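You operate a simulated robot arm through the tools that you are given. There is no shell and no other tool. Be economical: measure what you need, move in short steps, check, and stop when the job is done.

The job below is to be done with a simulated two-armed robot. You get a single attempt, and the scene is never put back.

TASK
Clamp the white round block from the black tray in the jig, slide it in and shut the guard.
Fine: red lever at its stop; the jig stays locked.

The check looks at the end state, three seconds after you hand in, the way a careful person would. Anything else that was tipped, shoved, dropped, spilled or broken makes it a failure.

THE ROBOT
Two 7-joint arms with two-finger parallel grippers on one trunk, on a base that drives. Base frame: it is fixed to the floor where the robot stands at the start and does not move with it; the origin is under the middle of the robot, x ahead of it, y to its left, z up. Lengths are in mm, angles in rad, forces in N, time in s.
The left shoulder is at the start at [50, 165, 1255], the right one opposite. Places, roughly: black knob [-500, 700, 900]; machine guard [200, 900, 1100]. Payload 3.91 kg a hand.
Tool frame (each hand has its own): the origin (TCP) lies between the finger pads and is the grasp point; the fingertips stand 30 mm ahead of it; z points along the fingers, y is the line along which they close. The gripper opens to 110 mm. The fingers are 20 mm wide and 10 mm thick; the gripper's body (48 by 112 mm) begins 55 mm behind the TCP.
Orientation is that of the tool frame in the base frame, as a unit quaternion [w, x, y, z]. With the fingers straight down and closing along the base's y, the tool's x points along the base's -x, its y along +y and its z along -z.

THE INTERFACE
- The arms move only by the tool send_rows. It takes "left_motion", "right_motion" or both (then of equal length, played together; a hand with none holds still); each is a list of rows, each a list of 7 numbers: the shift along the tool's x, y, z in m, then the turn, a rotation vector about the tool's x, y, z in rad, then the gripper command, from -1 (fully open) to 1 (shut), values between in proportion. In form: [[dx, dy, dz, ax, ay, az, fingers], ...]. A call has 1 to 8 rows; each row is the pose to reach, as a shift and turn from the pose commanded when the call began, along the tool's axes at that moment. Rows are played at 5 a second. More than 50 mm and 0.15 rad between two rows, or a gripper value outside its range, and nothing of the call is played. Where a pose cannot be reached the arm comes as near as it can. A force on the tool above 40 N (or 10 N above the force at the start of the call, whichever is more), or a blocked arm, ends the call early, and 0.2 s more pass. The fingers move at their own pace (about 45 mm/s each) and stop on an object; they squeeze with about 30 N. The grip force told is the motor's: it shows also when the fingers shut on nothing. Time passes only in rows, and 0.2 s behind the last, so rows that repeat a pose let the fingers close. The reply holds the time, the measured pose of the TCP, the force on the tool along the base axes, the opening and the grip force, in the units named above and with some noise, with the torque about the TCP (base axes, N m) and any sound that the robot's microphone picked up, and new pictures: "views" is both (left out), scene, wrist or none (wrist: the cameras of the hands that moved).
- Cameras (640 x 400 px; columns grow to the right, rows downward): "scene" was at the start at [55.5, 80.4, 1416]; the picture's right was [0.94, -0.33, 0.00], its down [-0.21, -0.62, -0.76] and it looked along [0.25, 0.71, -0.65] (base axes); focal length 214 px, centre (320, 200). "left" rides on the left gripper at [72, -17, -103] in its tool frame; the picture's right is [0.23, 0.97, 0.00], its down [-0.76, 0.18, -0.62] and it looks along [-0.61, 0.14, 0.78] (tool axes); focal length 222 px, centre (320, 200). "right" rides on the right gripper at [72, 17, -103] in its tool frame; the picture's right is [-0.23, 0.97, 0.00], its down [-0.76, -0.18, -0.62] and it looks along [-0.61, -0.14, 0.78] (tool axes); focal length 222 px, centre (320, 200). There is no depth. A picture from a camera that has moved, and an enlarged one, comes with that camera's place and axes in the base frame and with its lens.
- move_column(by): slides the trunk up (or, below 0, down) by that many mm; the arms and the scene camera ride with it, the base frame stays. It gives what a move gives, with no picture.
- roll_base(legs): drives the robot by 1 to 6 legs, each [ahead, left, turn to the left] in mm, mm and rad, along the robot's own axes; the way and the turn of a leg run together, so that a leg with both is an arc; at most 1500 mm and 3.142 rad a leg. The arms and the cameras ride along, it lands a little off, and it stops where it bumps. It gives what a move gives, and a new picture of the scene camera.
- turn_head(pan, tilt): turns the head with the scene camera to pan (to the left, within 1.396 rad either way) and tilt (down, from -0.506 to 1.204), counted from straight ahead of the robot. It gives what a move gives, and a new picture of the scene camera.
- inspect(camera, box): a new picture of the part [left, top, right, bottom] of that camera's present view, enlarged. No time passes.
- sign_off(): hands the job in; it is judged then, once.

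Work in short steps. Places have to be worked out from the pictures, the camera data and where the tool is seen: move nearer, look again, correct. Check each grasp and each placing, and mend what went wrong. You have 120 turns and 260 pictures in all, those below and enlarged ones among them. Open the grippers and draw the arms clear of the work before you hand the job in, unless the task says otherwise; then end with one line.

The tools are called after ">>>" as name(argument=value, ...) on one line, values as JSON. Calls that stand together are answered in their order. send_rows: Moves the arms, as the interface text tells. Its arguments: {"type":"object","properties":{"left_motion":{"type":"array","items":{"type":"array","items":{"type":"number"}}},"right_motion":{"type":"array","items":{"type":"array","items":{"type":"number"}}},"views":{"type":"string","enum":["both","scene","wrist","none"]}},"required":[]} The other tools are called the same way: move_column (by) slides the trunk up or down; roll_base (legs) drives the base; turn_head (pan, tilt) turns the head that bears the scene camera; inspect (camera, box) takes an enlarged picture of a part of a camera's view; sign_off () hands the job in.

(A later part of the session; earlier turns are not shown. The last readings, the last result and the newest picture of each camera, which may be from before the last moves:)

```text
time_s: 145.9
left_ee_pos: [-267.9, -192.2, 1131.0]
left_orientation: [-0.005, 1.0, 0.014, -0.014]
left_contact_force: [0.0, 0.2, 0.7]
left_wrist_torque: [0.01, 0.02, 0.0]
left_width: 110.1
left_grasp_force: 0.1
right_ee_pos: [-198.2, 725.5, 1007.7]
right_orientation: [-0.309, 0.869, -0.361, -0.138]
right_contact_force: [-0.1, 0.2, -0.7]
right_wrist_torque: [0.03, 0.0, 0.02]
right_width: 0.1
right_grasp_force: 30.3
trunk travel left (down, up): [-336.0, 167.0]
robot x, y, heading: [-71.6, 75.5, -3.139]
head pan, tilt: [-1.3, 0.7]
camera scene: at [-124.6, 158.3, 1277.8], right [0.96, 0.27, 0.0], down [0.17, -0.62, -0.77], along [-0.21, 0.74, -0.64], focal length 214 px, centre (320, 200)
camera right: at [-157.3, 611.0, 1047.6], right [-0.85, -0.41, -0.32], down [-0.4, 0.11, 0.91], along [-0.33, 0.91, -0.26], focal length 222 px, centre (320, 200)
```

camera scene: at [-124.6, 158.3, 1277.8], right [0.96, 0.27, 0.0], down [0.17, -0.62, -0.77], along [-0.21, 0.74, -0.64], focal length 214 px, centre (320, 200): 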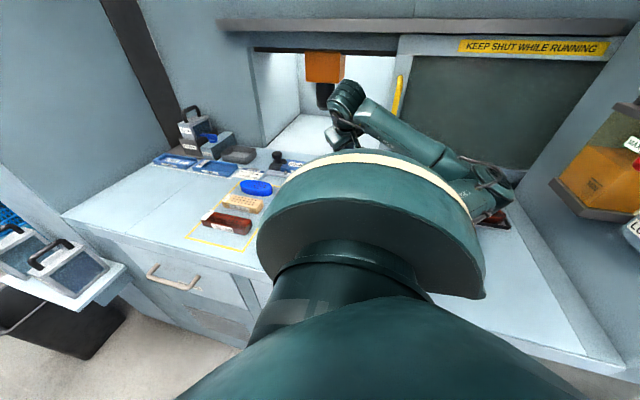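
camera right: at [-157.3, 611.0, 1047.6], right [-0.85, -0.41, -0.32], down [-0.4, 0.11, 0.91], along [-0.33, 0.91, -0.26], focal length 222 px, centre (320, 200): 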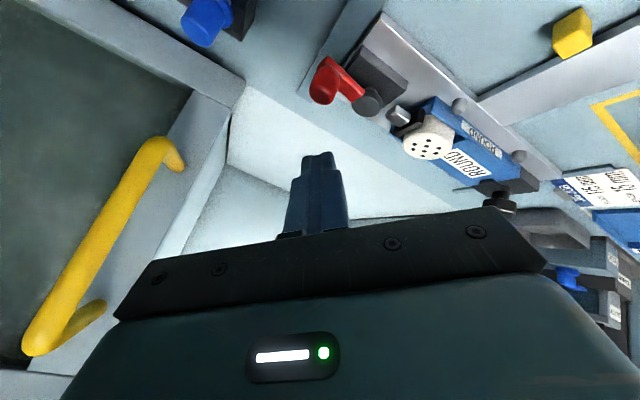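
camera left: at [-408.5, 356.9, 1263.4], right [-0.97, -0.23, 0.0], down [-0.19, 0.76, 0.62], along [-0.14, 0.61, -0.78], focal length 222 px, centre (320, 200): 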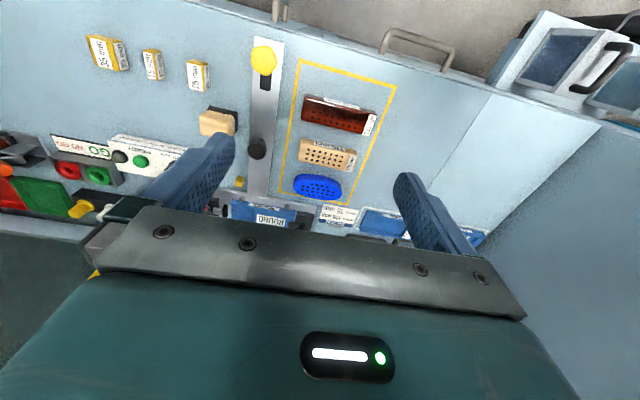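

Tilting works and gives a great view. Go down to just in front of the knob.

>>> send_rows(right_motion=[[0.018, 0.013, 0.012, 0, 0, 0, 1], [0.034, 0.025, 0.032, 0, 0, 0, 1], [0.049, 0.0358, 0.0514, 0, 0, 0, 1], [0.049, 0.0358, 0.0514, 0, 0, 0, 1]], views="wrist")

```text
time_s: 146.9
left_ee_pos: [-267.0, -191.9, 1130.3]
left_orientation: [-0.004, 1.0, 0.014, -0.014]
left_contact_force: [-0.2, -0.2, 0.4]
left_wrist_torque: [0.02, 0.01, 0.0]
left_width: 110.0
left_grasp_force: 0.0
right_ee_pos: [-188.5, 711.3, 929.2]
right_orientation: [-0.309, 0.869, -0.362, -0.138]
right_contact_force: [-0.9, 0.2, -0.4]
right_wrist_torque: [-0.04, 0.01, -0.04]
right_width: 0.0
right_grasp_force: 30.3
trunk travel left (down, up): [-336.0, 167.0]
robot x, y, heading: [-74.0, 76.7, -3.137]
head pan, tilt: [-1.3, 0.7]
camera right: at [-148.9, 597.4, 969.2], right [-0.85, -0.41, -0.32], down [-0.4, 0.12, 0.91], along [-0.33, 0.91, -0.26], focal length 222 px, centre (320, 200)
```

right: 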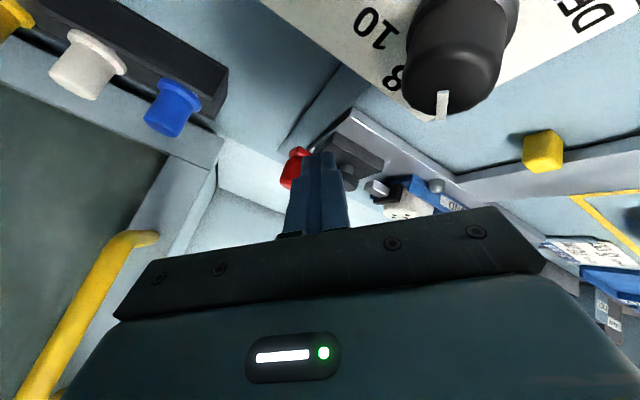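

Push +y along the slide in 10 mm rows.

>>> send_rows(right_motion=[[-0.0054, -0.0055, 0.0064, 0, 0, 0, 1], [-0.0108, -0.011, 0.0127, 0, 0, 0, 1], [-0.0163, -0.0164, 0.0191, 0, 0, 0, 1], [-0.0217, -0.0219, 0.0255, 0, 0, 0, 1], [-0.0271, -0.0274, 0.0319, 0, 0, 0, 1]], views="wrist")

>>> inspect(camera="right", box=[200, 60, 480, 235])

```text
time_s: 148.1
left_ee_pos: [-268.3, -192.8, 1129.7]
left_orientation: [-0.004, 1.0, 0.014, -0.014]
left_contact_force: [-0.8, 0.0, 0.4]
left_wrist_torque: [0.0, -0.02, -0.02]
left_width: 110.0
left_grasp_force: 0.0
right_ee_pos: [-188.1, 763.9, 929.0]
right_orientation: [-0.309, 0.869, -0.362, -0.137]
right_contact_force: [-0.5, 0.4, -0.5]
right_wrist_torque: [-0.02, 0.05, 0.05]
right_width: 0.3
right_grasp_force: 30.1
trunk travel left (down, up): [-336.0, 167.0]
robot x, y, heading: [-64.9, 73.9, -3.134]
head pan, tilt: [-1.3, 0.7]
camera right: at [-149.0, 648.7, 969.2], right [-0.85, -0.41, -0.32], down [-0.4, 0.12, 0.91], along [-0.33, 0.91, -0.26], focal length 222 px, centre (320, 200)
```

right: 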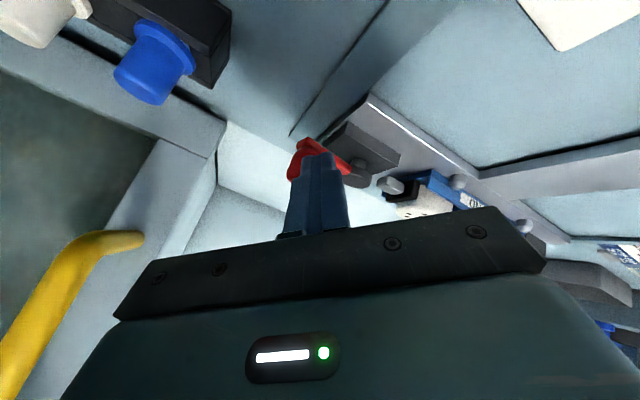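

```text
2.29 times, centred on (340, 148) of right
camera zoom: at [-149.0, 648.7, 969.2], right [-0.85, -0.41, -0.32], down [-0.4, 0.12, 0.91], along [-0.33, 0.91, -0.26], focal length 508 px, centre (274, 320)
```

zoom: 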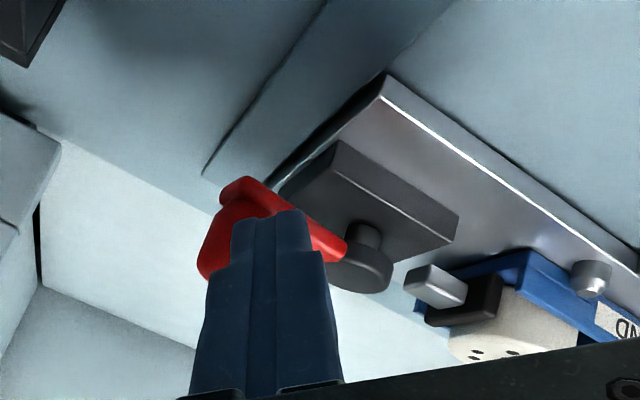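

The jig is moving along with the push. Continue 60 mm.

>>> send_rows(right_motion=[[-0.0054, -0.0055, 0.0064, 0, 0, 0, 1], [-0.0108, -0.011, 0.0127, 0, 0, 0, 1], [-0.0163, -0.0164, 0.0191, 0, 0, 0, 1], [-0.0217, -0.0219, 0.0255, 0, 0, 0, 1], [-0.0271, -0.0274, 0.0319, 0, 0, 0, 1], [-0.0325, -0.0329, 0.0382, 0, 0, 0, 1]], views="wrist")

>>> inspect(camera="right", box=[200, 60, 480, 235])

```text
time_s: 149.5
left_ee_pos: [-268.1, -191.5, 1130.8]
left_orientation: [-0.004, 1.0, 0.014, -0.014]
left_contact_force: [0.7, 0.1, -1.1]
left_wrist_torque: [-0.02, 0.0, -0.02]
left_width: 110.0
left_grasp_force: 0.1
right_ee_pos: [-187.6, 822.0, 930.3]
right_orientation: [-0.31, 0.868, -0.363, -0.136]
right_contact_force: [-0.7, -0.1, -0.1]
right_wrist_torque: [-0.01, -0.01, 0.0]
right_width: 0.2
right_grasp_force: 30.0
trunk travel left (down, up): [-336.0, 167.0]
robot x, y, heading: [-67.0, 75.6, -3.142]
head pan, tilt: [-1.3, 0.7]
camera right: at [-148.8, 708.1, 969.8], right [-0.85, -0.41, -0.32], down [-0.4, 0.12, 0.91], along [-0.33, 0.91, -0.26], focal length 222 px, centre (320, 200)
```

right: 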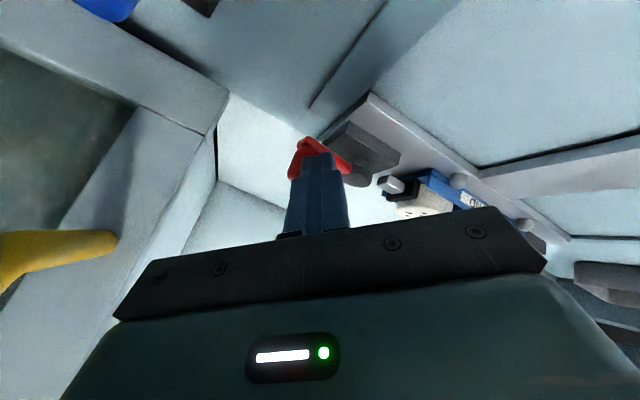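

```text
2.29 times, centred on (340, 148) of right
camera zoom: at [-148.8, 708.1, 969.8], right [-0.85, -0.41, -0.32], down [-0.4, 0.12, 0.91], along [-0.33, 0.91, -0.26], focal length 508 px, centre (274, 320)
```

zoom: 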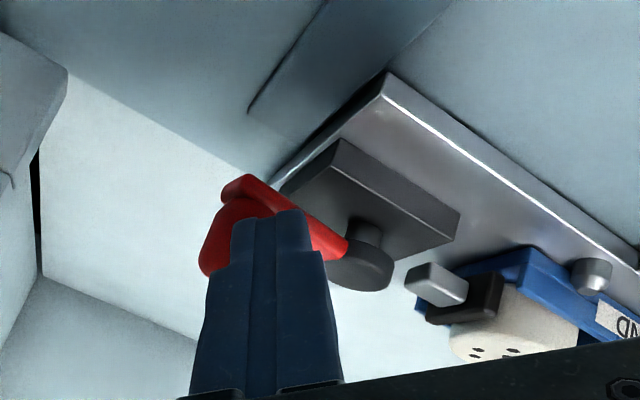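

Jig moved 60 mm with the push. Continue until it stops.

>>> send_rows(right_motion=[[-0.0054, -0.0055, 0.0064, 0, 0, 0, 1], [-0.0108, -0.011, 0.0127, 0, 0, 0, 1], [-0.0163, -0.0164, 0.0191, 0, 0, 0, 1], [-0.0217, -0.0219, 0.0255, 0, 0, 0, 1]], views="wrist")

>>> inspect(camera="right", box=[200, 60, 480, 235])

```text
time_s: 150.5
left_ee_pos: [-267.1, -190.9, 1130.0]
left_orientation: [-0.004, 1.0, 0.014, -0.014]
left_contact_force: [-0.8, 0.7, 0.0]
left_wrist_torque: [-0.01, -0.04, 0.02]
left_width: 109.8
left_grasp_force: 0.2
right_ee_pos: [-187.9, 862.7, 930.3]
right_orientation: [-0.309, 0.869, -0.362, -0.136]
right_contact_force: [0.0, -1.1, -0.7]
right_wrist_torque: [0.0, -0.01, 0.01]
right_width: 0.0
right_grasp_force: 30.5
trunk travel left (down, up): [-336.0, 167.0]
robot x, y, heading: [-71.7, 76.3, -3.138]
head pan, tilt: [-1.3, 0.7]
camera right: at [-148.3, 747.1, 970.5], right [-0.85, -0.41, -0.32], down [-0.4, 0.12, 0.91], along [-0.33, 0.91, -0.26], focal length 222 px, centre (320, 200)
```

right: 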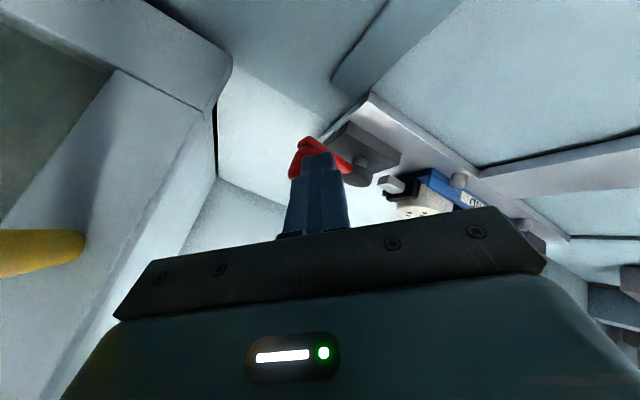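

```text
2.29 times, centred on (340, 148) of right
camera zoom: at [-148.3, 747.1, 970.5], right [-0.85, -0.41, -0.32], down [-0.4, 0.12, 0.91], along [-0.33, 0.91, -0.26], focal length 508 px, centre (274, 320)
```

zoom: 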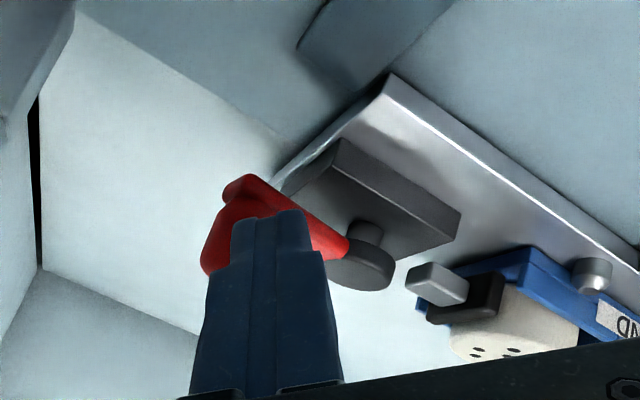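

Still moving freely; continue.

>>> send_rows(right_motion=[[-0.0054, -0.0055, 0.0064, 0, 0, 0, 1], [-0.0108, -0.011, 0.0127, 0, 0, 0, 1], [-0.0163, -0.0164, 0.0191, 0, 0, 0, 1], [-0.0217, -0.0219, 0.0255, 0, 0, 0, 1], [-0.0271, -0.0274, 0.0319, 0, 0, 0, 1]], views="both")

>>> inspect(camera="right", box=[200, 60, 480, 235])

```text
time_s: 151.7
left_ee_pos: [-267.9, -192.6, 1130.3]
left_orientation: [-0.004, 1.0, 0.014, -0.014]
left_contact_force: [-0.1, 0.3, -0.3]
left_wrist_torque: [-0.02, -0.01, -0.01]
left_width: 109.9
left_grasp_force: 0.0
right_ee_pos: [-190.1, 909.9, 928.1]
right_orientation: [-0.311, 0.867, -0.364, -0.137]
right_contact_force: [0.0, 0.4, 0.3]
right_wrist_torque: [-0.01, -0.02, 0.0]
right_width: 0.0
right_grasp_force: 30.0
right hand out of reach, approached as far as the arm can: row 5
trunk travel left (down, up): [-336.0, 167.0]
robot x, y, heading: [-70.7, 77.0, -3.139]
head pan, tilt: [-1.3, 0.7]
camera scene: at [-124.7, 158.5, 1277.7], right [0.96, 0.27, 0.0], down [0.17, -0.62, -0.76], along [-0.21, 0.74, -0.64], focal length 214 px, centre (320, 200)
camera right: at [-151.0, 795.5, 967.4], right [-0.86, -0.4, -0.32], down [-0.4, 0.11, 0.91], along [-0.33, 0.91, -0.26], focal length 222 px, centre (320, 200)
```

scene: 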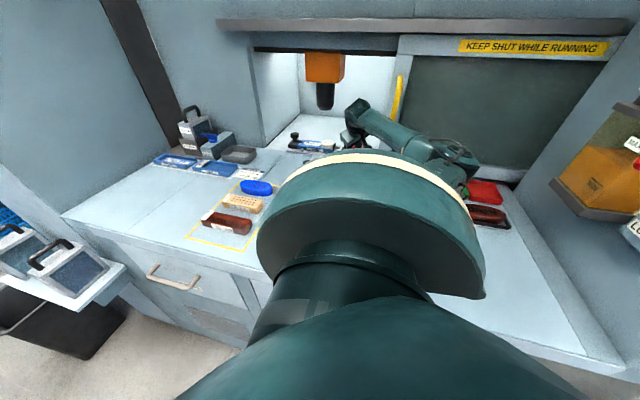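
right: 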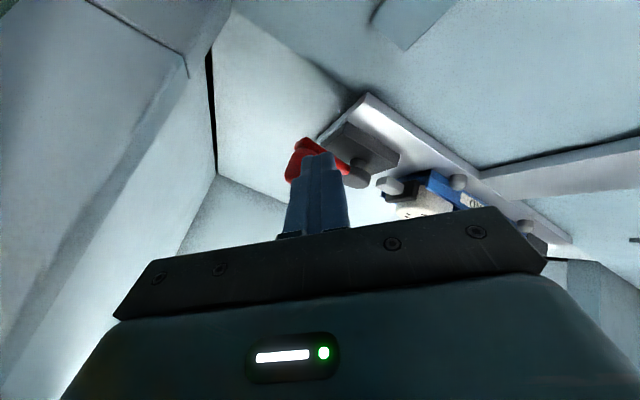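

```text
2.29 times, centred on (340, 148) of right
camera zoom: at [-151.0, 795.5, 967.4], right [-0.86, -0.4, -0.32], down [-0.4, 0.11, 0.91], along [-0.33, 0.91, -0.26], focal length 508 px, centre (274, 320)
```

zoom: 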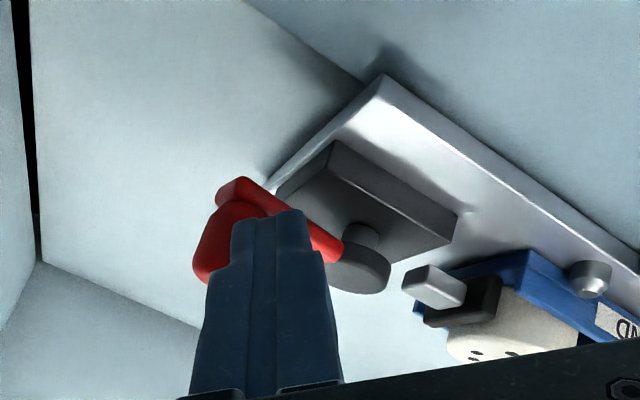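

Arm reach ends at y≈910 with this tilt; the jig still isn't at its stop. Tilt a further 0.3 rad while pushing on.

>>> send_rows(right_motion=[[-0.003, -0.003, 0.006, 0.07, -0.07, 0, 1], [-0.006, -0.007, 0.013, 0.14, -0.14, 0, 1], [-0.01, -0.01, 0.02, 0.21, -0.21, 0, 1], [-0.015, -0.015, 0.029, 0.21, -0.21, 0, 1], [-0.019, -0.02, 0.037, 0.21, -0.21, 0, 1], [-0.024, -0.025, 0.044, 0.21, -0.21, 0, 1]], views="wrist")

>>> inspect(camera="right", box=[200, 60, 480, 235])

```text
time_s: 153.2
left_ee_pos: [-266.7, -196.9, 1129.9]
left_orientation: [-0.006, 1.0, 0.014, -0.014]
left_contact_force: [0.7, 0.2, -0.1]
left_wrist_torque: [-0.01, 0.04, 0.0]
left_width: 109.8
left_grasp_force: 0.0
right_ee_pos: [-190.1, 957.1, 915.9]
right_orientation: [-0.431, 0.815, -0.34, -0.186]
right_contact_force: [3.7, -25.9, 9.5]
right_wrist_torque: [0.18, -0.03, -0.08]
right_width: 0.0
right_grasp_force: 29.7
trunk travel left (down, up): [-336.0, 167.0]
robot x, y, heading: [-67.4, 76.2, -3.138]
head pan, tilt: [-1.3, 0.7]
stopped in row 6 (right hand): the force on the tool passed its limit at 45 N (the readings are from after the stop); the commanded pose is now the measured one
camera right: at [-150.5, 836.7, 921.9], right [-0.86, -0.3, -0.42], down [-0.4, -0.15, 0.91], along [-0.33, 0.94, 0.01], focal length 222 px, centre (320, 200)
```

right: 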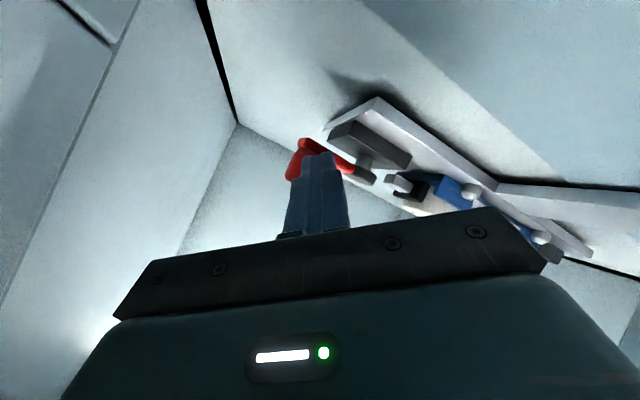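

```text
2.29 times, centred on (340, 148) of right
camera zoom: at [-150.5, 836.7, 921.9], right [-0.86, -0.3, -0.42], down [-0.4, -0.15, 0.91], along [-0.33, 0.94, 0.01], focal length 508 px, centre (274, 320)
```

zoom: 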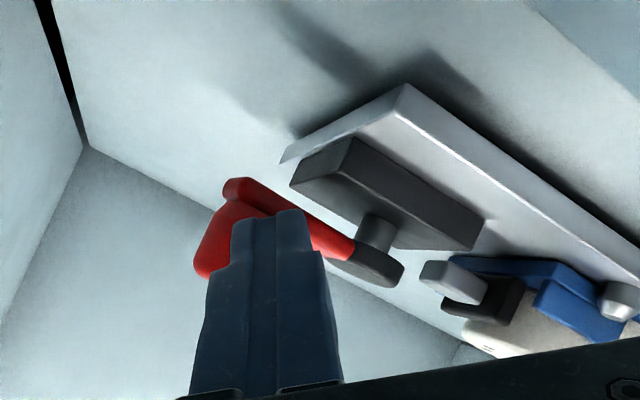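

Firm stop: 45 N against +y — jig fully in and the lever pressed to its stop. Retract the hand back and up.

>>> send_rows(right_motion=[[0.0177, 0.0179, -0.0373, 0, 0, 0, 1], [0.0295, 0.03, -0.0802, 0, 0, 0, 1], [0.0353, 0.0364, -0.1287, 0, 0, 0, 1], [0.0411, 0.0428, -0.1772, 0, 0, 0, 1]], views="both")

>>> inspect(camera="right", box=[250, 60, 570, 260])

```text
time_s: 154.2
left_ee_pos: [-269.0, -192.6, 1130.8]
left_orientation: [-0.004, 1.0, 0.015, -0.015]
left_contact_force: [0.9, -0.4, 0.2]
left_wrist_torque: [0.0, 0.03, 0.0]
left_width: 110.1
left_grasp_force: 0.0
right_ee_pos: [-189.4, 781.0, 962.6]
right_orientation: [-0.431, 0.815, -0.341, -0.185]
right_contact_force: [-1.1, -0.3, -0.6]
right_wrist_torque: [0.0, -0.01, -0.01]
right_width: 0.0
right_grasp_force: 29.6
trunk travel left (down, up): [-336.0, 167.0]
robot x, y, heading: [-70.3, 74.7, -3.135]
head pan, tilt: [-1.3, 0.7]
camera scene: at [-124.5, 157.4, 1277.8], right [0.96, 0.27, 0.0], down [0.17, -0.62, -0.77], along [-0.21, 0.74, -0.64], focal length 214 px, centre (320, 200)
camera right: at [-150.6, 660.3, 969.7], right [-0.86, -0.3, -0.43], down [-0.4, -0.14, 0.9], along [-0.33, 0.94, 0.0], focal length 222 px, centre (320, 200)
```

scene: 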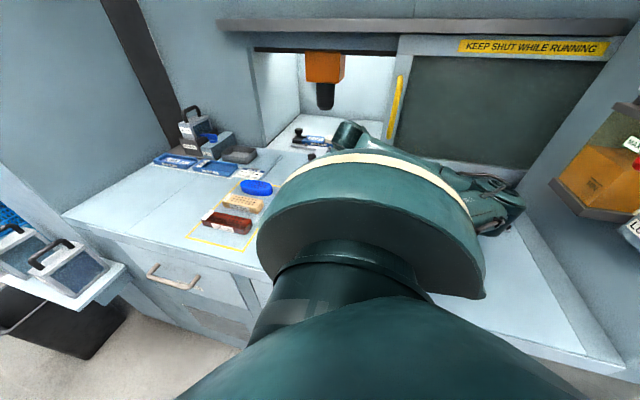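
right: 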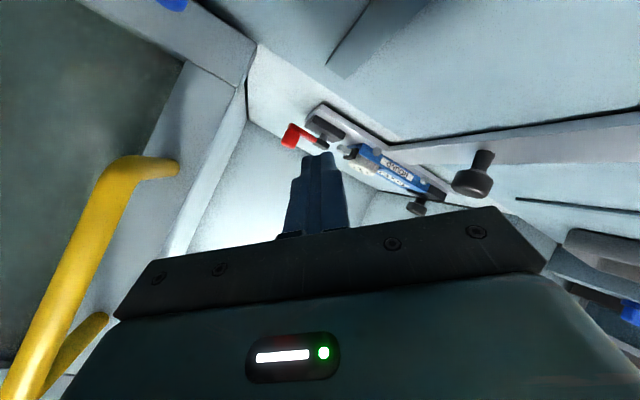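

```text
2.00 times, centred on (410, 160) of right
camera zoom: at [-150.6, 660.3, 969.7], right [-0.86, -0.3, -0.43], down [-0.4, -0.14, 0.9], along [-0.33, 0.94, 0.0], focal length 444 px, centre (140, 280)
```

zoom: 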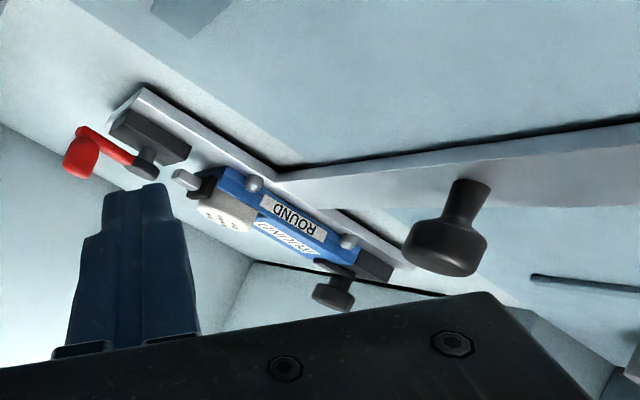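

Jig is fully in, block clamped, lever pointing +x along the plate. Now the guard: handle ≈[-90,840,1000–1160]. Raise the trunk, shift the base 40 mm to +x, and look.

>>> move_column(by=110)

>>> roll_base(legs=[[-40, 0, 0]])

>>> inspect(camera="right", box=[0, 0, 640, 400])

```text
time_s: 155.6
left_ee_pos: [-269.0, -193.5, 1241.9]
left_orientation: [-0.004, 1.0, 0.014, -0.013]
left_contact_force: [0.0, -1.3, -0.9]
left_wrist_torque: [-0.01, -0.03, 0.01]
left_width: 110.0
left_grasp_force: 0.2
right_ee_pos: [-190.7, 781.6, 1073.7]
right_orientation: [-0.431, 0.815, -0.341, -0.184]
right_contact_force: [0.0, 0.4, -0.4]
right_wrist_torque: [0.01, -0.01, -0.01]
right_width: 0.2
right_grasp_force: 30.2
trunk travel left (down, up): [-446.0, 57.0]
robot x, y, heading: [-71.0, 74.7, -3.138]
head pan, tilt: [-1.3, 0.7]
```

```text
time_s: 156.5
left_ee_pos: [-228.2, -192.8, 1241.7]
left_orientation: [-0.004, 1.0, 0.014, -0.016]
left_contact_force: [0.3, -0.3, -0.3]
left_wrist_torque: [0.01, 0.05, 0.0]
left_width: 110.1
left_grasp_force: 0.0
right_ee_pos: [-149.6, 782.0, 1072.7]
right_orientation: [-0.431, 0.815, -0.341, -0.185]
right_contact_force: [0.3, 0.6, 0.6]
right_wrist_torque: [0.02, -0.03, -0.02]
right_width: 0.2
right_grasp_force: 30.3
trunk travel left (down, up): [-446.0, 57.0]
robot x, y, heading: [-30.3, 73.2, -3.138]
head pan, tilt: [-1.3, 0.7]
camera scene: at [-83.7, 157.8, 1387.8], right [0.96, 0.27, 0.0], down [0.17, -0.62, -0.77], along [-0.21, 0.74, -0.64], focal length 214 px, centre (320, 200)
```

scene: 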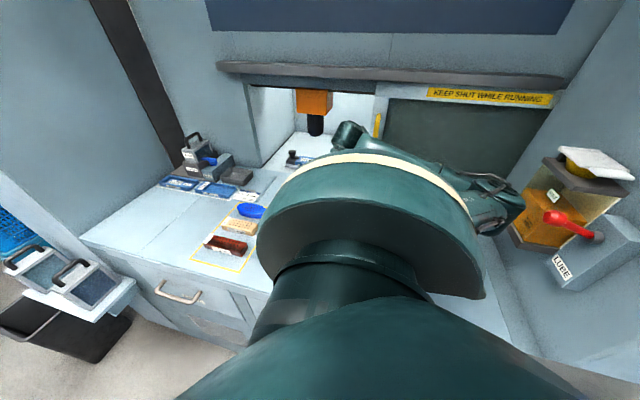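

```text
1.00 times, centred on (320, 200) of right (not enlarged: the box is as wide or as high as the picture)
camera zoom: at [-110.3, 661.3, 1079.6], right [-0.86, -0.3, -0.42], down [-0.4, -0.14, 0.91], along [-0.33, 0.94, 0.01], focal length 222 px, centre (320, 200)
```

zoom: 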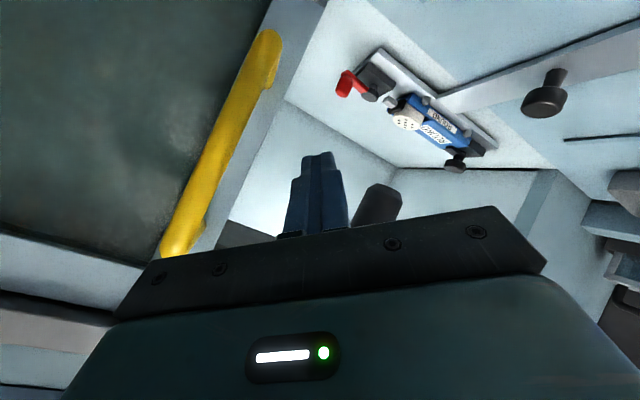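

Handle bar at ≈[-86,845,1000–1160]. I'll open the fingers to straddle it (rather than going around), moving +x 62 mm at current y first; watch the elbow near the LUBE unit.

>>> send_rows(right_motion=[[0.0145, -0.0148, 0, 0, 0, 0, -0.3], [0.029, -0.0296, 0, 0, 0, 0, -0.3], [0.0434, -0.0443, 0, 0, 0, 0, -0.3], [0.0434, -0.0443, 0, 0, 0, 0, -0.3]], views="both")

```text
time_s: 157.2
left_ee_pos: [-229.3, -192.4, 1241.1]
left_orientation: [-0.003, 1.0, 0.017, -0.013]
left_contact_force: [0.4, -0.2, 0.5]
left_wrist_torque: [0.0, 0.03, 0.02]
left_width: 110.1
left_grasp_force: 0.1
right_ee_pos: [-123.6, 775.9, 1068.8]
right_orientation: [-0.417, 0.825, -0.321, -0.205]
right_contact_force: [-27.7, -16.1, -20.5]
right_wrist_torque: [-0.84, 0.7, 0.55]
right_width: 45.8
right_grasp_force: 0.1
trunk travel left (down, up): [-446.0, 57.0]
robot x, y, heading: [-32.5, 77.6, -3.133]
head pan, tilt: [-1.3, 0.7]
stopped in row 3 (right hand): the force on the tool passed its limit at 51 N (the readings are from after the stop); the commanded pose is now the measured one
camera scene: at [-88.1, 158.9, 1387.1], right [0.96, 0.28, 0.0], down [0.18, -0.62, -0.76], along [-0.21, 0.73, -0.65], focal length 214 px, centre (320, 200)
camera right: at [-77.3, 657.6, 1076.7], right [-0.84, -0.35, -0.41], down [-0.37, -0.16, 0.91], along [-0.39, 0.92, 0.0], focal length 222 px, centre (320, 200)
```

scene: 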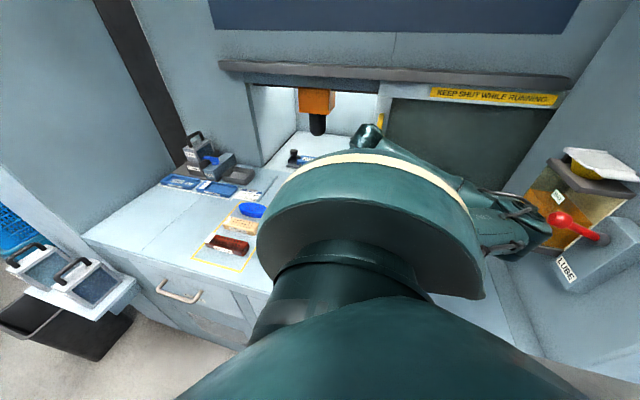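
right: 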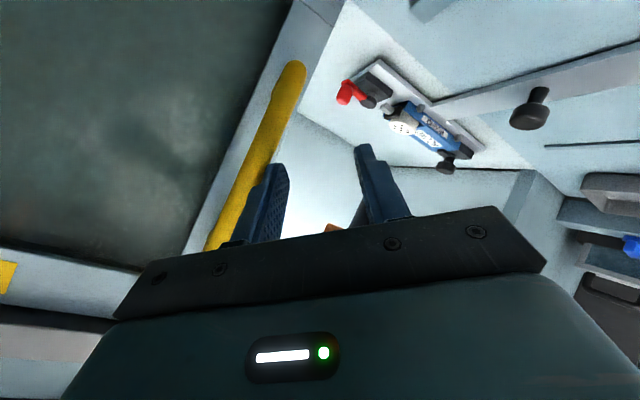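

The near finger touched the handle and the elbow is getting close to the LUBE lever — back off right away.

>>> send_rows(right_motion=[[-0.0136, 0.0219, -0.008, 0, 0, 0, -0.3], [-0.01, 0.04, -0.04, 0, 0, 0, 1], [0.0, 0.055, -0.08, 0, 0, 0, 1], [0.01, 0.07, -0.12, 0, 0, 0, 1]], views="scene")

```text
time_s: 158.2
left_ee_pos: [-228.1, -191.8, 1241.7]
left_orientation: [-0.003, 1.0, 0.016, -0.014]
left_contact_force: [0.5, 0.1, -0.8]
left_wrist_torque: [-0.01, -0.03, 0.01]
left_width: 110.1
left_grasp_force: 0.1
right_ee_pos: [-158.6, 679.0, 1093.8]
right_orientation: [-0.425, 0.82, -0.327, -0.2]
right_contact_force: [-0.8, -0.1, 0.4]
right_wrist_torque: [0.03, -0.04, -0.05]
right_width: 0.0
right_grasp_force: 0.0
right hand out of reach, approached as far as the arm can: row 4
trunk travel left (down, up): [-446.0, 57.0]
robot x, y, heading: [-33.5, 76.3, -3.137]
head pan, tilt: [-1.3, 0.7]
camera scene: at [-86.5, 158.4, 1387.7], right [0.96, 0.27, 0.0], down [0.18, -0.62, -0.76], along [-0.21, 0.74, -0.64], focal length 214 px, centre (320, 200)
```

scene: 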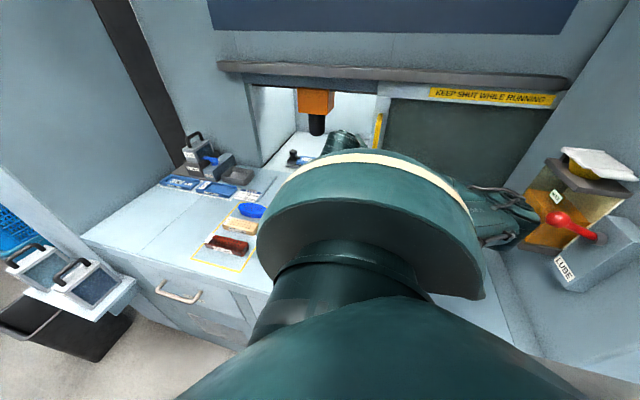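

Lube lever untouched. Drive ahead (-x) 200, then away from the bench 330, then turn right 90° to face the bench.

>>> roll_base(legs=[[200, 0, 0], [0, 330, 0], [0, 0, -1.57]])

>>> turn_head(pan=0.0, tilt=0.5)

```text
time_s: 166.7
left_ee_pos: [-492.6, -58.0, 1241.1]
left_orientation: [-0.013, 0.714, -0.7, -0.007]
left_contact_force: [-0.5, 0.3, 0.0]
left_wrist_torque: [-0.01, -0.01, 0.0]
left_width: 110.0
left_grasp_force: 0.0
right_ee_pos: [378.0, -139.3, 1092.7]
right_orientation: [0.442, -0.343, 0.813, -0.162]
right_contact_force: [-0.2, 0.8, 1.6]
right_wrist_torque: [0.02, -0.02, 0.02]
right_width: 0.0
right_grasp_force: 30.0
trunk travel left (down, up): [-446.0, 57.0]
robot x, y, heading: [-227.7, -259.0, 1.563]
head pan, tilt: [-1.3, 0.7]
camera scene: at [-145.6, -205.7, 1387.7], right [0.26, -0.97, 0.0], down [-0.62, -0.17, -0.76], along [0.74, 0.2, -0.64], focal length 214 px, centre (320, 200)
```

scene: 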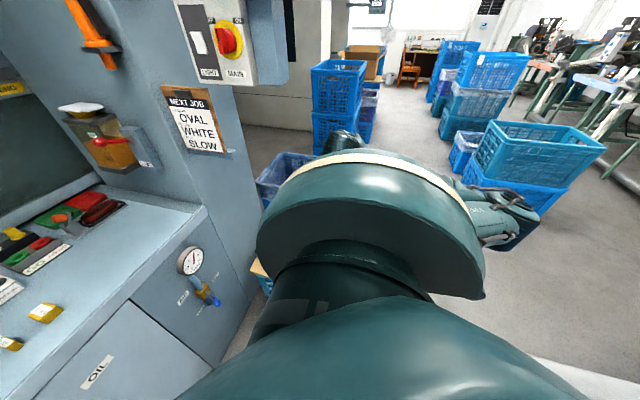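

```text
time_s: 168.2
left_ee_pos: [-493.1, -57.9, 1240.8]
left_orientation: [-0.013, 0.714, -0.7, -0.007]
left_contact_force: [0.3, -0.2, -0.5]
left_wrist_torque: [-0.02, -0.01, -0.01]
left_width: 110.2
left_grasp_force: 0.0
right_ee_pos: [378.0, -139.4, 1093.3]
right_orientation: [0.442, -0.344, 0.813, -0.162]
right_contact_force: [0.0, -0.3, 0.5]
right_wrist_torque: [0.0, 0.01, 0.0]
right_width: 0.0
right_grasp_force: 30.0
trunk travel left (down, up): [-446.0, 57.0]
robot x, y, heading: [-227.0, -253.0, 1.563]
head pan, tilt: [0.0, 0.499]
camera scene: at [-227.0, -136.8, 1405.4], right [1.0, -0.01, 0.0], down [0.0, -0.48, -0.88], along [0.01, 0.88, -0.48], focal length 214 px, centre (320, 200)
```

scene: 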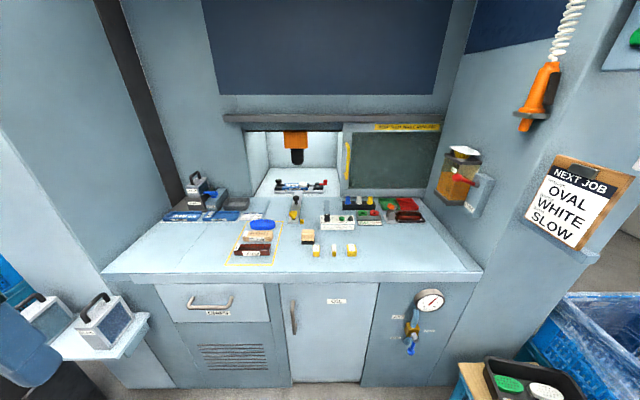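

Everything is intact and the view is clear. Use the right hand pointing forward with closing axis along x. Reorient and bring it in front of the right shoulder in free space (first part).

>>> send_rows(right_motion=[[-0.0056, 0.0358, -0.0288, -0.127, -0.07, -0.008, 1], [-0.0113, 0.0717, -0.0577, -0.255, -0.141, -0.016, 1], [-0.0169, 0.1075, -0.0865, -0.382, -0.211, -0.023, 1], [-0.0226, 0.1433, -0.1153, -0.51, -0.281, -0.031, 1], [-0.0282, 0.1792, -0.1442, -0.637, -0.352, -0.039, 1], [-0.0338, 0.215, -0.173, -0.765, -0.422, -0.047, 1], [-0.0395, 0.2508, -0.2018, -0.892, -0.492, -0.054, 1], [-0.0451, 0.2867, -0.2307, -1.02, -0.563, -0.062, 1]], views="scene")

```text
time_s: 170.0
left_ee_pos: [-494.4, -55.6, 1238.7]
left_orientation: [-0.013, 0.714, -0.7, -0.007]
left_contact_force: [-0.4, 0.9, -0.7]
left_wrist_torque: [-0.01, -0.06, 0.01]
left_width: 110.2
left_grasp_force: 0.1
right_ee_pos: [133.2, 147.3, 1061.1]
right_orientation: [0.418, -0.562, 0.642, 0.311]
right_contact_force: [-1.3, -0.2, 1.0]
right_wrist_torque: [-0.03, 0.03, -0.02]
right_width: 0.0
right_grasp_force: 30.3
right hand out of reach, approached as far as the arm can: row 1, 2, 3, 4, 5, 6, 7, 8
trunk travel left (down, up): [-446.0, 57.0]
robot x, y, heading: [-228.4, -258.3, 1.565]
head pan, tilt: [0.0, 0.499]
camera scene: at [-228.8, -135.1, 1405.2], right [1.0, -0.01, 0.0], down [0.0, -0.48, -0.88], along [0.01, 0.88, -0.48], focal length 214 px, centre (320, 200)
```

scene: 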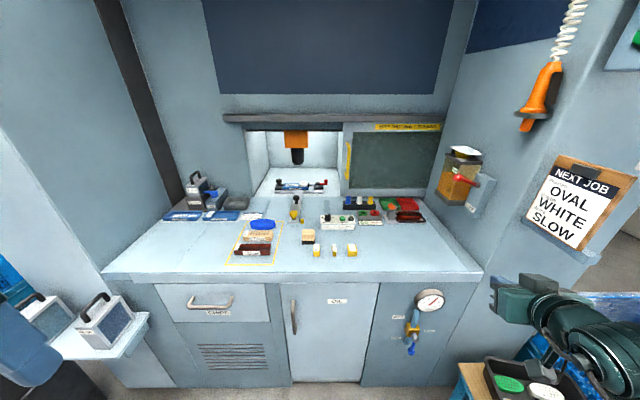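

Continue bringing the hand in front of the right shoulder with final orientation.

>>> send_rows(right_motion=[[-0.0066, 0.04, -0.0016, -0.038, -0.022, -0.002, 1], [-0.0132, 0.079, -0.003, -0.076, -0.044, -0.003, 1], [-0.02, 0.1186, -0.0047, -0.114, -0.066, -0.005, 1], [-0.0264, 0.158, -0.006, -0.15, -0.088, -0.006, 1], [-0.033, 0.1976, -0.0078, -0.189, -0.111, -0.008, 1]], views="both")

```text
time_s: 171.2
left_ee_pos: [-491.5, -58.9, 1242.0]
left_orientation: [-0.013, 0.714, -0.7, -0.007]
left_contact_force: [0.2, 0.3, 0.5]
left_wrist_torque: [0.04, 0.02, -0.02]
left_width: 110.0
left_grasp_force: 0.0
right_ee_pos: [3.2, 187.4, 1106.5]
right_orientation: [-0.348, 0.575, -0.57, -0.473]
right_contact_force: [1.1, -0.2, -0.1]
right_wrist_torque: [0.01, 0.0, -0.02]
right_width: 0.0
right_grasp_force: 30.2
right hand out of reach, approached as far as the arm can: row 1, 2, 3, 4, 5
trunk travel left (down, up): [-446.0, 57.0]
robot x, y, heading: [-225.9, -257.8, 1.565]
head pan, tilt: [0.0, 0.499]
camera scene: at [-226.0, -138.1, 1405.6], right [1.0, -0.01, 0.0], down [0.0, -0.48, -0.88], along [0.01, 0.88, -0.48], focal length 214 px, centre (320, 200)
camera right: at [-5.8, 64.1, 1074.0], right [-0.94, -0.03, 0.35], down [0.34, -0.32, 0.88], along [0.08, 0.95, 0.31], focal length 222 px, centre (320, 200)
```

scene: 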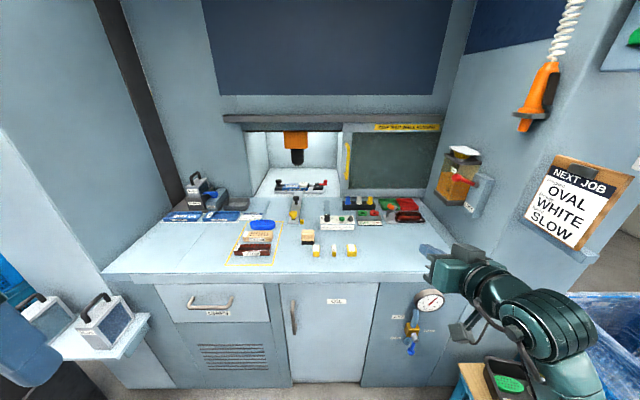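
right: 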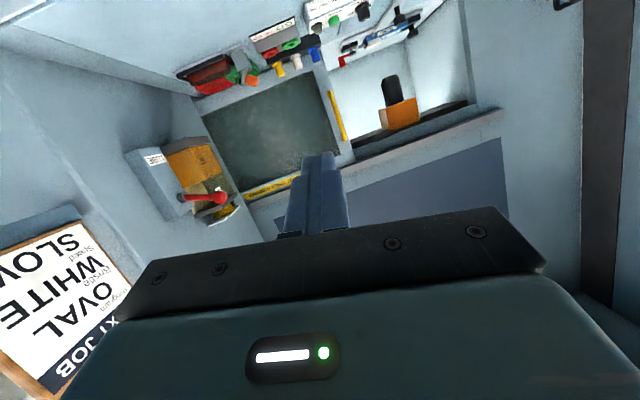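

Orientation is good. The elbow sticks out right/low; straighten the arm forward before driving closer.

>>> send_rows(right_motion=[[0.0, 0.0, 0.04, 0, 0, 0, 1], [0.0, 0.01, 0.085, 0, 0, 0, 1], [-0.01, 0.03, 0.125, 0, 0, 0, 1], [-0.02, 0.05, 0.165, 0, 0, 0, 1], [-0.03, 0.07, 0.205, 0, 0, 0, 1], [-0.04, 0.09, 0.245, 0, 0, 0, 1]], views="both")

```text
time_s: 172.6
left_ee_pos: [-493.2, -58.0, 1241.7]
left_orientation: [-0.012, 0.713, -0.701, -0.006]
left_contact_force: [-0.1, -0.2, 0.5]
left_wrist_torque: [0.02, 0.03, 0.0]
left_width: 110.0
left_grasp_force: 0.1
right_ee_pos: [4.0, 370.5, 1051.0]
right_orientation: [-0.348, 0.575, -0.57, -0.472]
right_contact_force: [-0.3, -1.2, -0.1]
right_wrist_torque: [0.01, 0.02, 0.0]
right_width: 0.0
right_grasp_force: 29.8
right hand out of reach, approached as far as the arm can: row 1, 2, 3, 4, 5, 6
trunk travel left (down, up): [-446.0, 57.0]
robot x, y, heading: [-226.6, -253.0, 1.565]
head pan, tilt: [0.0, 0.499]
camera scene: at [-227.2, -137.5, 1405.5], right [1.0, -0.01, 0.0], down [0.0, -0.48, -0.88], along [0.01, 0.88, -0.48], focal length 214 px, centre (320, 200)
camera right: at [-4.6, 248.5, 1018.5], right [-0.94, -0.03, 0.35], down [0.34, -0.32, 0.89], along [0.08, 0.95, 0.31], focal length 222 px, centre (320, 200)
```

scene: 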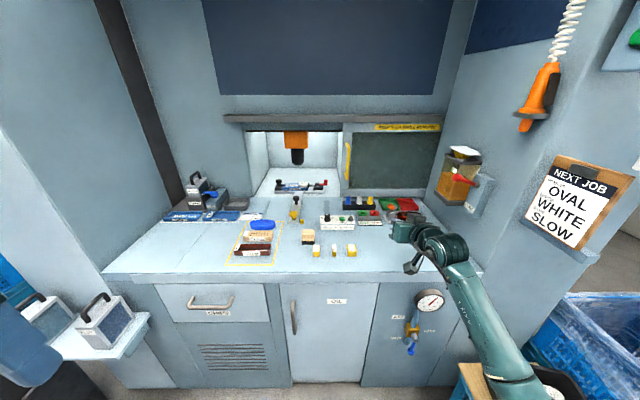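
right: 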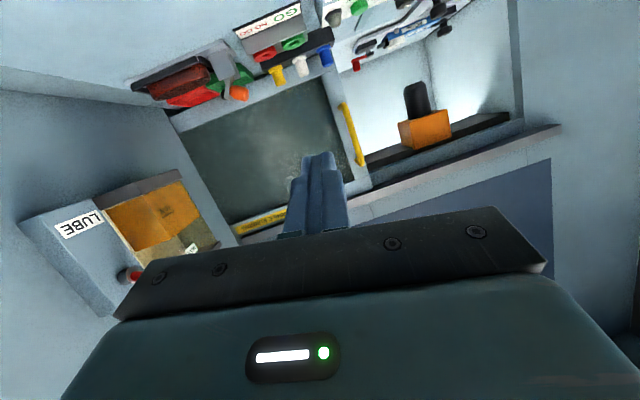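

Good. Raise trunk 50 mm for clearance, shift left 60 and drive ahead 330 toward the bench.

>>> move_column(by=50)

>>> roll_base(legs=[[0, 65, 0], [328, 0, 0]])

>>> inspect(camera="right", box=[0, 0, 640, 400])

```text
time_s: 173.5
left_ee_pos: [-492.9, -58.0, 1290.6]
left_orientation: [-0.013, 0.713, -0.701, -0.007]
left_contact_force: [0.0, 0.8, -0.4]
left_wrist_torque: [-0.03, -0.01, -0.04]
left_width: 110.1
left_grasp_force: 0.0
right_ee_pos: [3.3, 370.1, 1101.0]
right_orientation: [-0.348, 0.575, -0.57, -0.472]
right_contact_force: [0.1, 0.0, 0.9]
right_wrist_torque: [-0.02, -0.04, 0.02]
right_width: 0.0
right_grasp_force: 29.8
trunk travel left (down, up): [-496.0, 7.0]
robot x, y, heading: [-223.9, -257.3, 1.563]
head pan, tilt: [0.0, 0.499]
```

```text
time_s: 176.6
left_ee_pos: [-554.3, 272.4, 1291.1]
left_orientation: [-0.012, 0.713, -0.701, -0.007]
left_contact_force: [0.5, 0.9, 0.9]
left_wrist_torque: [0.02, 0.02, 0.02]
left_width: 110.1
left_grasp_force: 0.1
right_ee_pos: [-56.5, 698.0, 1101.0]
right_orientation: [-0.349, 0.574, -0.572, -0.471]
right_contact_force: [-0.5, 0.5, 0.1]
right_wrist_torque: [-0.05, 0.02, 0.02]
right_width: 0.0
right_grasp_force: 30.1
trunk travel left (down, up): [-496.0, 7.0]
robot x, y, heading: [-289.2, 71.1, 1.562]
head pan, tilt: [0.0, 0.499]
camera scene: at [-288.9, 191.8, 1455.4], right [1.0, -0.01, 0.0], down [-0.01, -0.48, -0.88], along [0.01, 0.88, -0.48], focal length 214 px, centre (320, 200)
```

scene: 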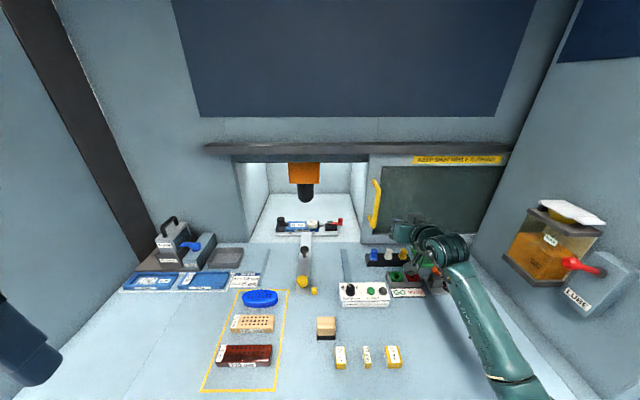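

```text
1.00 times, centred on (320, 200) of right (not enlarged: the box is as wide or as high as the picture)
camera zoom: at [-64.6, 576.0, 1067.7], right [-0.94, -0.03, 0.35], down [0.34, -0.32, 0.89], along [0.09, 0.95, 0.31], focal length 222 px, centre (320, 200)
```

zoom: 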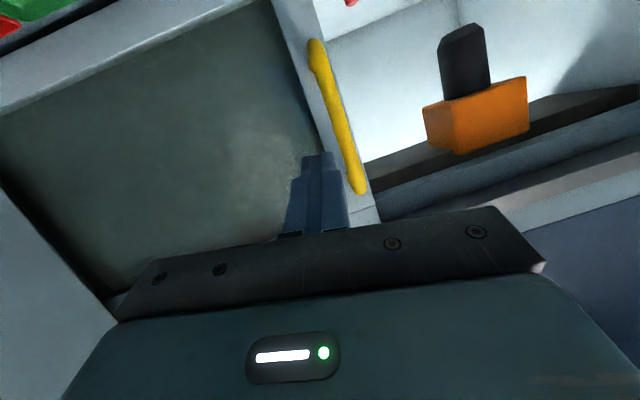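

The closed fingers are on the +x side of the handle. Advance 120 mm in +y.

>>> send_rows(right_motion=[[-0.0131, -0.0044, 0.0376, 0, 0, 0, 1], [-0.0262, -0.0087, 0.0751, 0, 0, 0, 1], [-0.0328, -0.0109, 0.0939, 0, 0, 0, 1], [-0.0394, -0.0131, 0.1127, 0, 0, 0, 1]], views="wrist")

```text
time_s: 177.6
left_ee_pos: [-555.2, 270.8, 1291.0]
left_orientation: [-0.013, 0.713, -0.701, -0.007]
left_contact_force: [0.5, 0.0, -0.8]
left_wrist_torque: [0.01, -0.03, -0.01]
left_width: 110.1
left_grasp_force: 0.1
right_ee_pos: [-54.6, 818.4, 1100.2]
right_orientation: [-0.349, 0.574, -0.573, -0.47]
right_contact_force: [-0.1, 0.5, -0.8]
right_wrist_torque: [0.03, -0.03, 0.01]
right_width: 0.0
right_grasp_force: 29.8
trunk travel left (down, up): [-496.0, 7.0]
robot x, y, heading: [-289.0, 73.0, 1.56]
head pan, tilt: [0.0, 0.499]
camera right: at [-64.0, 695.2, 1067.0], right [-0.94, -0.02, 0.35], down [0.34, -0.32, 0.89], along [0.09, 0.95, 0.3], focal length 222 px, centre (320, 200)
```

right: 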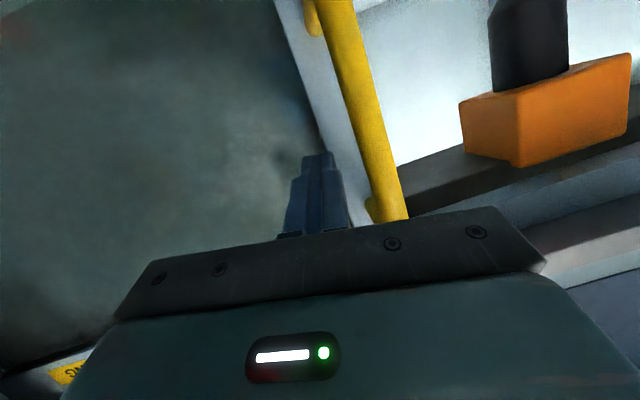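

Fingers are beside the handle. Push -x with the arm, 15 mm per row.

>>> send_rows(right_motion=[[0.0016, 0.0148, 0.0022, 0, 0, 0, 1], [0.0032, 0.0295, 0.0044, 0, 0, 0, 1], [0.0048, 0.0443, 0.0066, 0, 0, 0, 1], [0.0064, 0.059, 0.0088, 0, 0, 0, 1], [0.008, 0.0738, 0.011, 0, 0, 0, 1]], views="both")

```text
time_s: 178.8
left_ee_pos: [-553.7, 270.9, 1290.6]
left_orientation: [-0.013, 0.713, -0.701, -0.007]
left_contact_force: [0.6, 0.1, 0.2]
left_wrist_torque: [-0.03, 0.0, 0.03]
left_width: 110.0
left_grasp_force: 0.1
right_ee_pos: [-107.2, 818.2, 1098.7]
right_orientation: [-0.347, 0.576, -0.571, -0.471]
right_contact_force: [-0.3, -0.6, 0.1]
right_wrist_torque: [-0.02, -0.03, -0.02]
right_width: 0.0
right_grasp_force: 29.7
right hand out of reach, approached as far as the arm can: row 4, 5
trunk travel left (down, up): [-496.0, 7.0]
robot x, y, heading: [-286.5, 70.0, 1.561]
head pan, tilt: [0.0, 0.499]
camera scene: at [-288.8, 191.1, 1455.5], right [1.0, -0.01, 0.0], down [-0.01, -0.48, -0.88], along [0.01, 0.88, -0.48], focal length 214 px, centre (320, 200)
camera right: at [-115.3, 696.0, 1068.0], right [-0.94, -0.03, 0.35], down [0.34, -0.31, 0.89], along [0.08, 0.95, 0.3], focal length 222 px, centre (320, 200)
```

scene: 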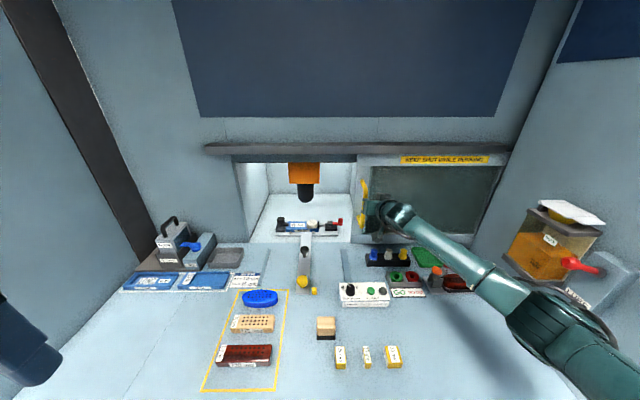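
right: 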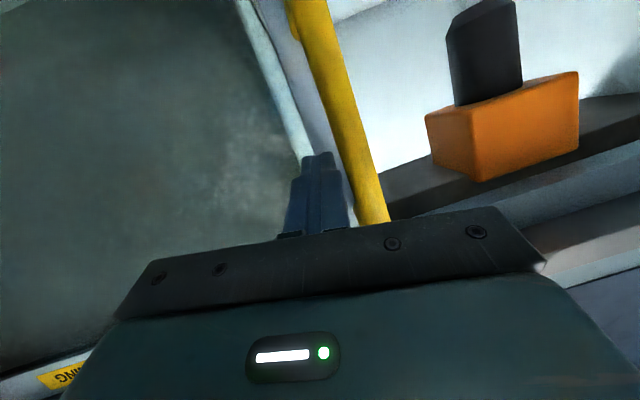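

The guard slides with almost no force. Continue by driving the base left 140 mm, with the hand held.

>>> roll_base(legs=[[0, 140, 0]])

>>> inspect(camera="right", box=[0, 0, 640, 400])

```text
time_s: 180.6
left_ee_pos: [-696.0, 271.2, 1291.4]
left_orientation: [-0.013, 0.714, -0.7, -0.007]
left_contact_force: [-0.2, -0.1, -0.1]
left_wrist_torque: [0.01, -0.03, -0.02]
left_width: 110.1
left_grasp_force: 0.0
right_ee_pos: [-249.4, 821.0, 1100.8]
right_orientation: [-0.347, 0.576, -0.57, -0.472]
right_contact_force: [0.4, 0.5, -0.1]
right_wrist_torque: [-0.01, 0.02, -0.02]
right_width: 0.0
right_grasp_force: 30.2
trunk travel left (down, up): [-496.0, 7.0]
robot x, y, heading: [-430.4, 73.7, 1.565]
head pan, tilt: [0.0, 0.499]
camera scene: at [-430.0, 192.6, 1455.5], right [1.0, -0.01, 0.0], down [0.0, -0.48, -0.88], along [0.01, 0.88, -0.48], focal length 214 px, centre (320, 200)
```

scene: 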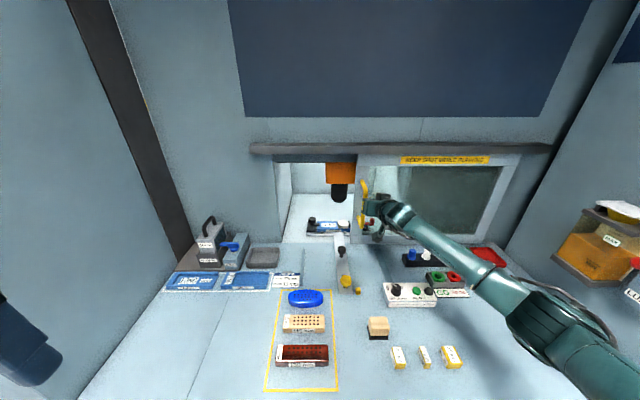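

```text
1.00 times, centred on (320, 200) of right (not enlarged: the box is as wide or as high as the picture)
camera zoom: at [-257.6, 697.9, 1068.2], right [-0.94, -0.03, 0.35], down [0.34, -0.31, 0.89], along [0.08, 0.95, 0.3], focal length 222 px, centre (320, 200)
```

zoom: 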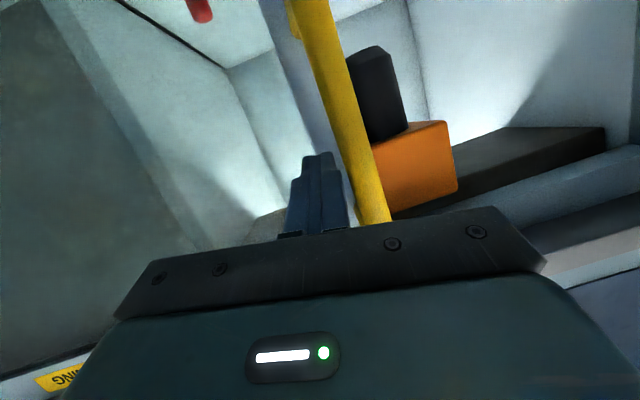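

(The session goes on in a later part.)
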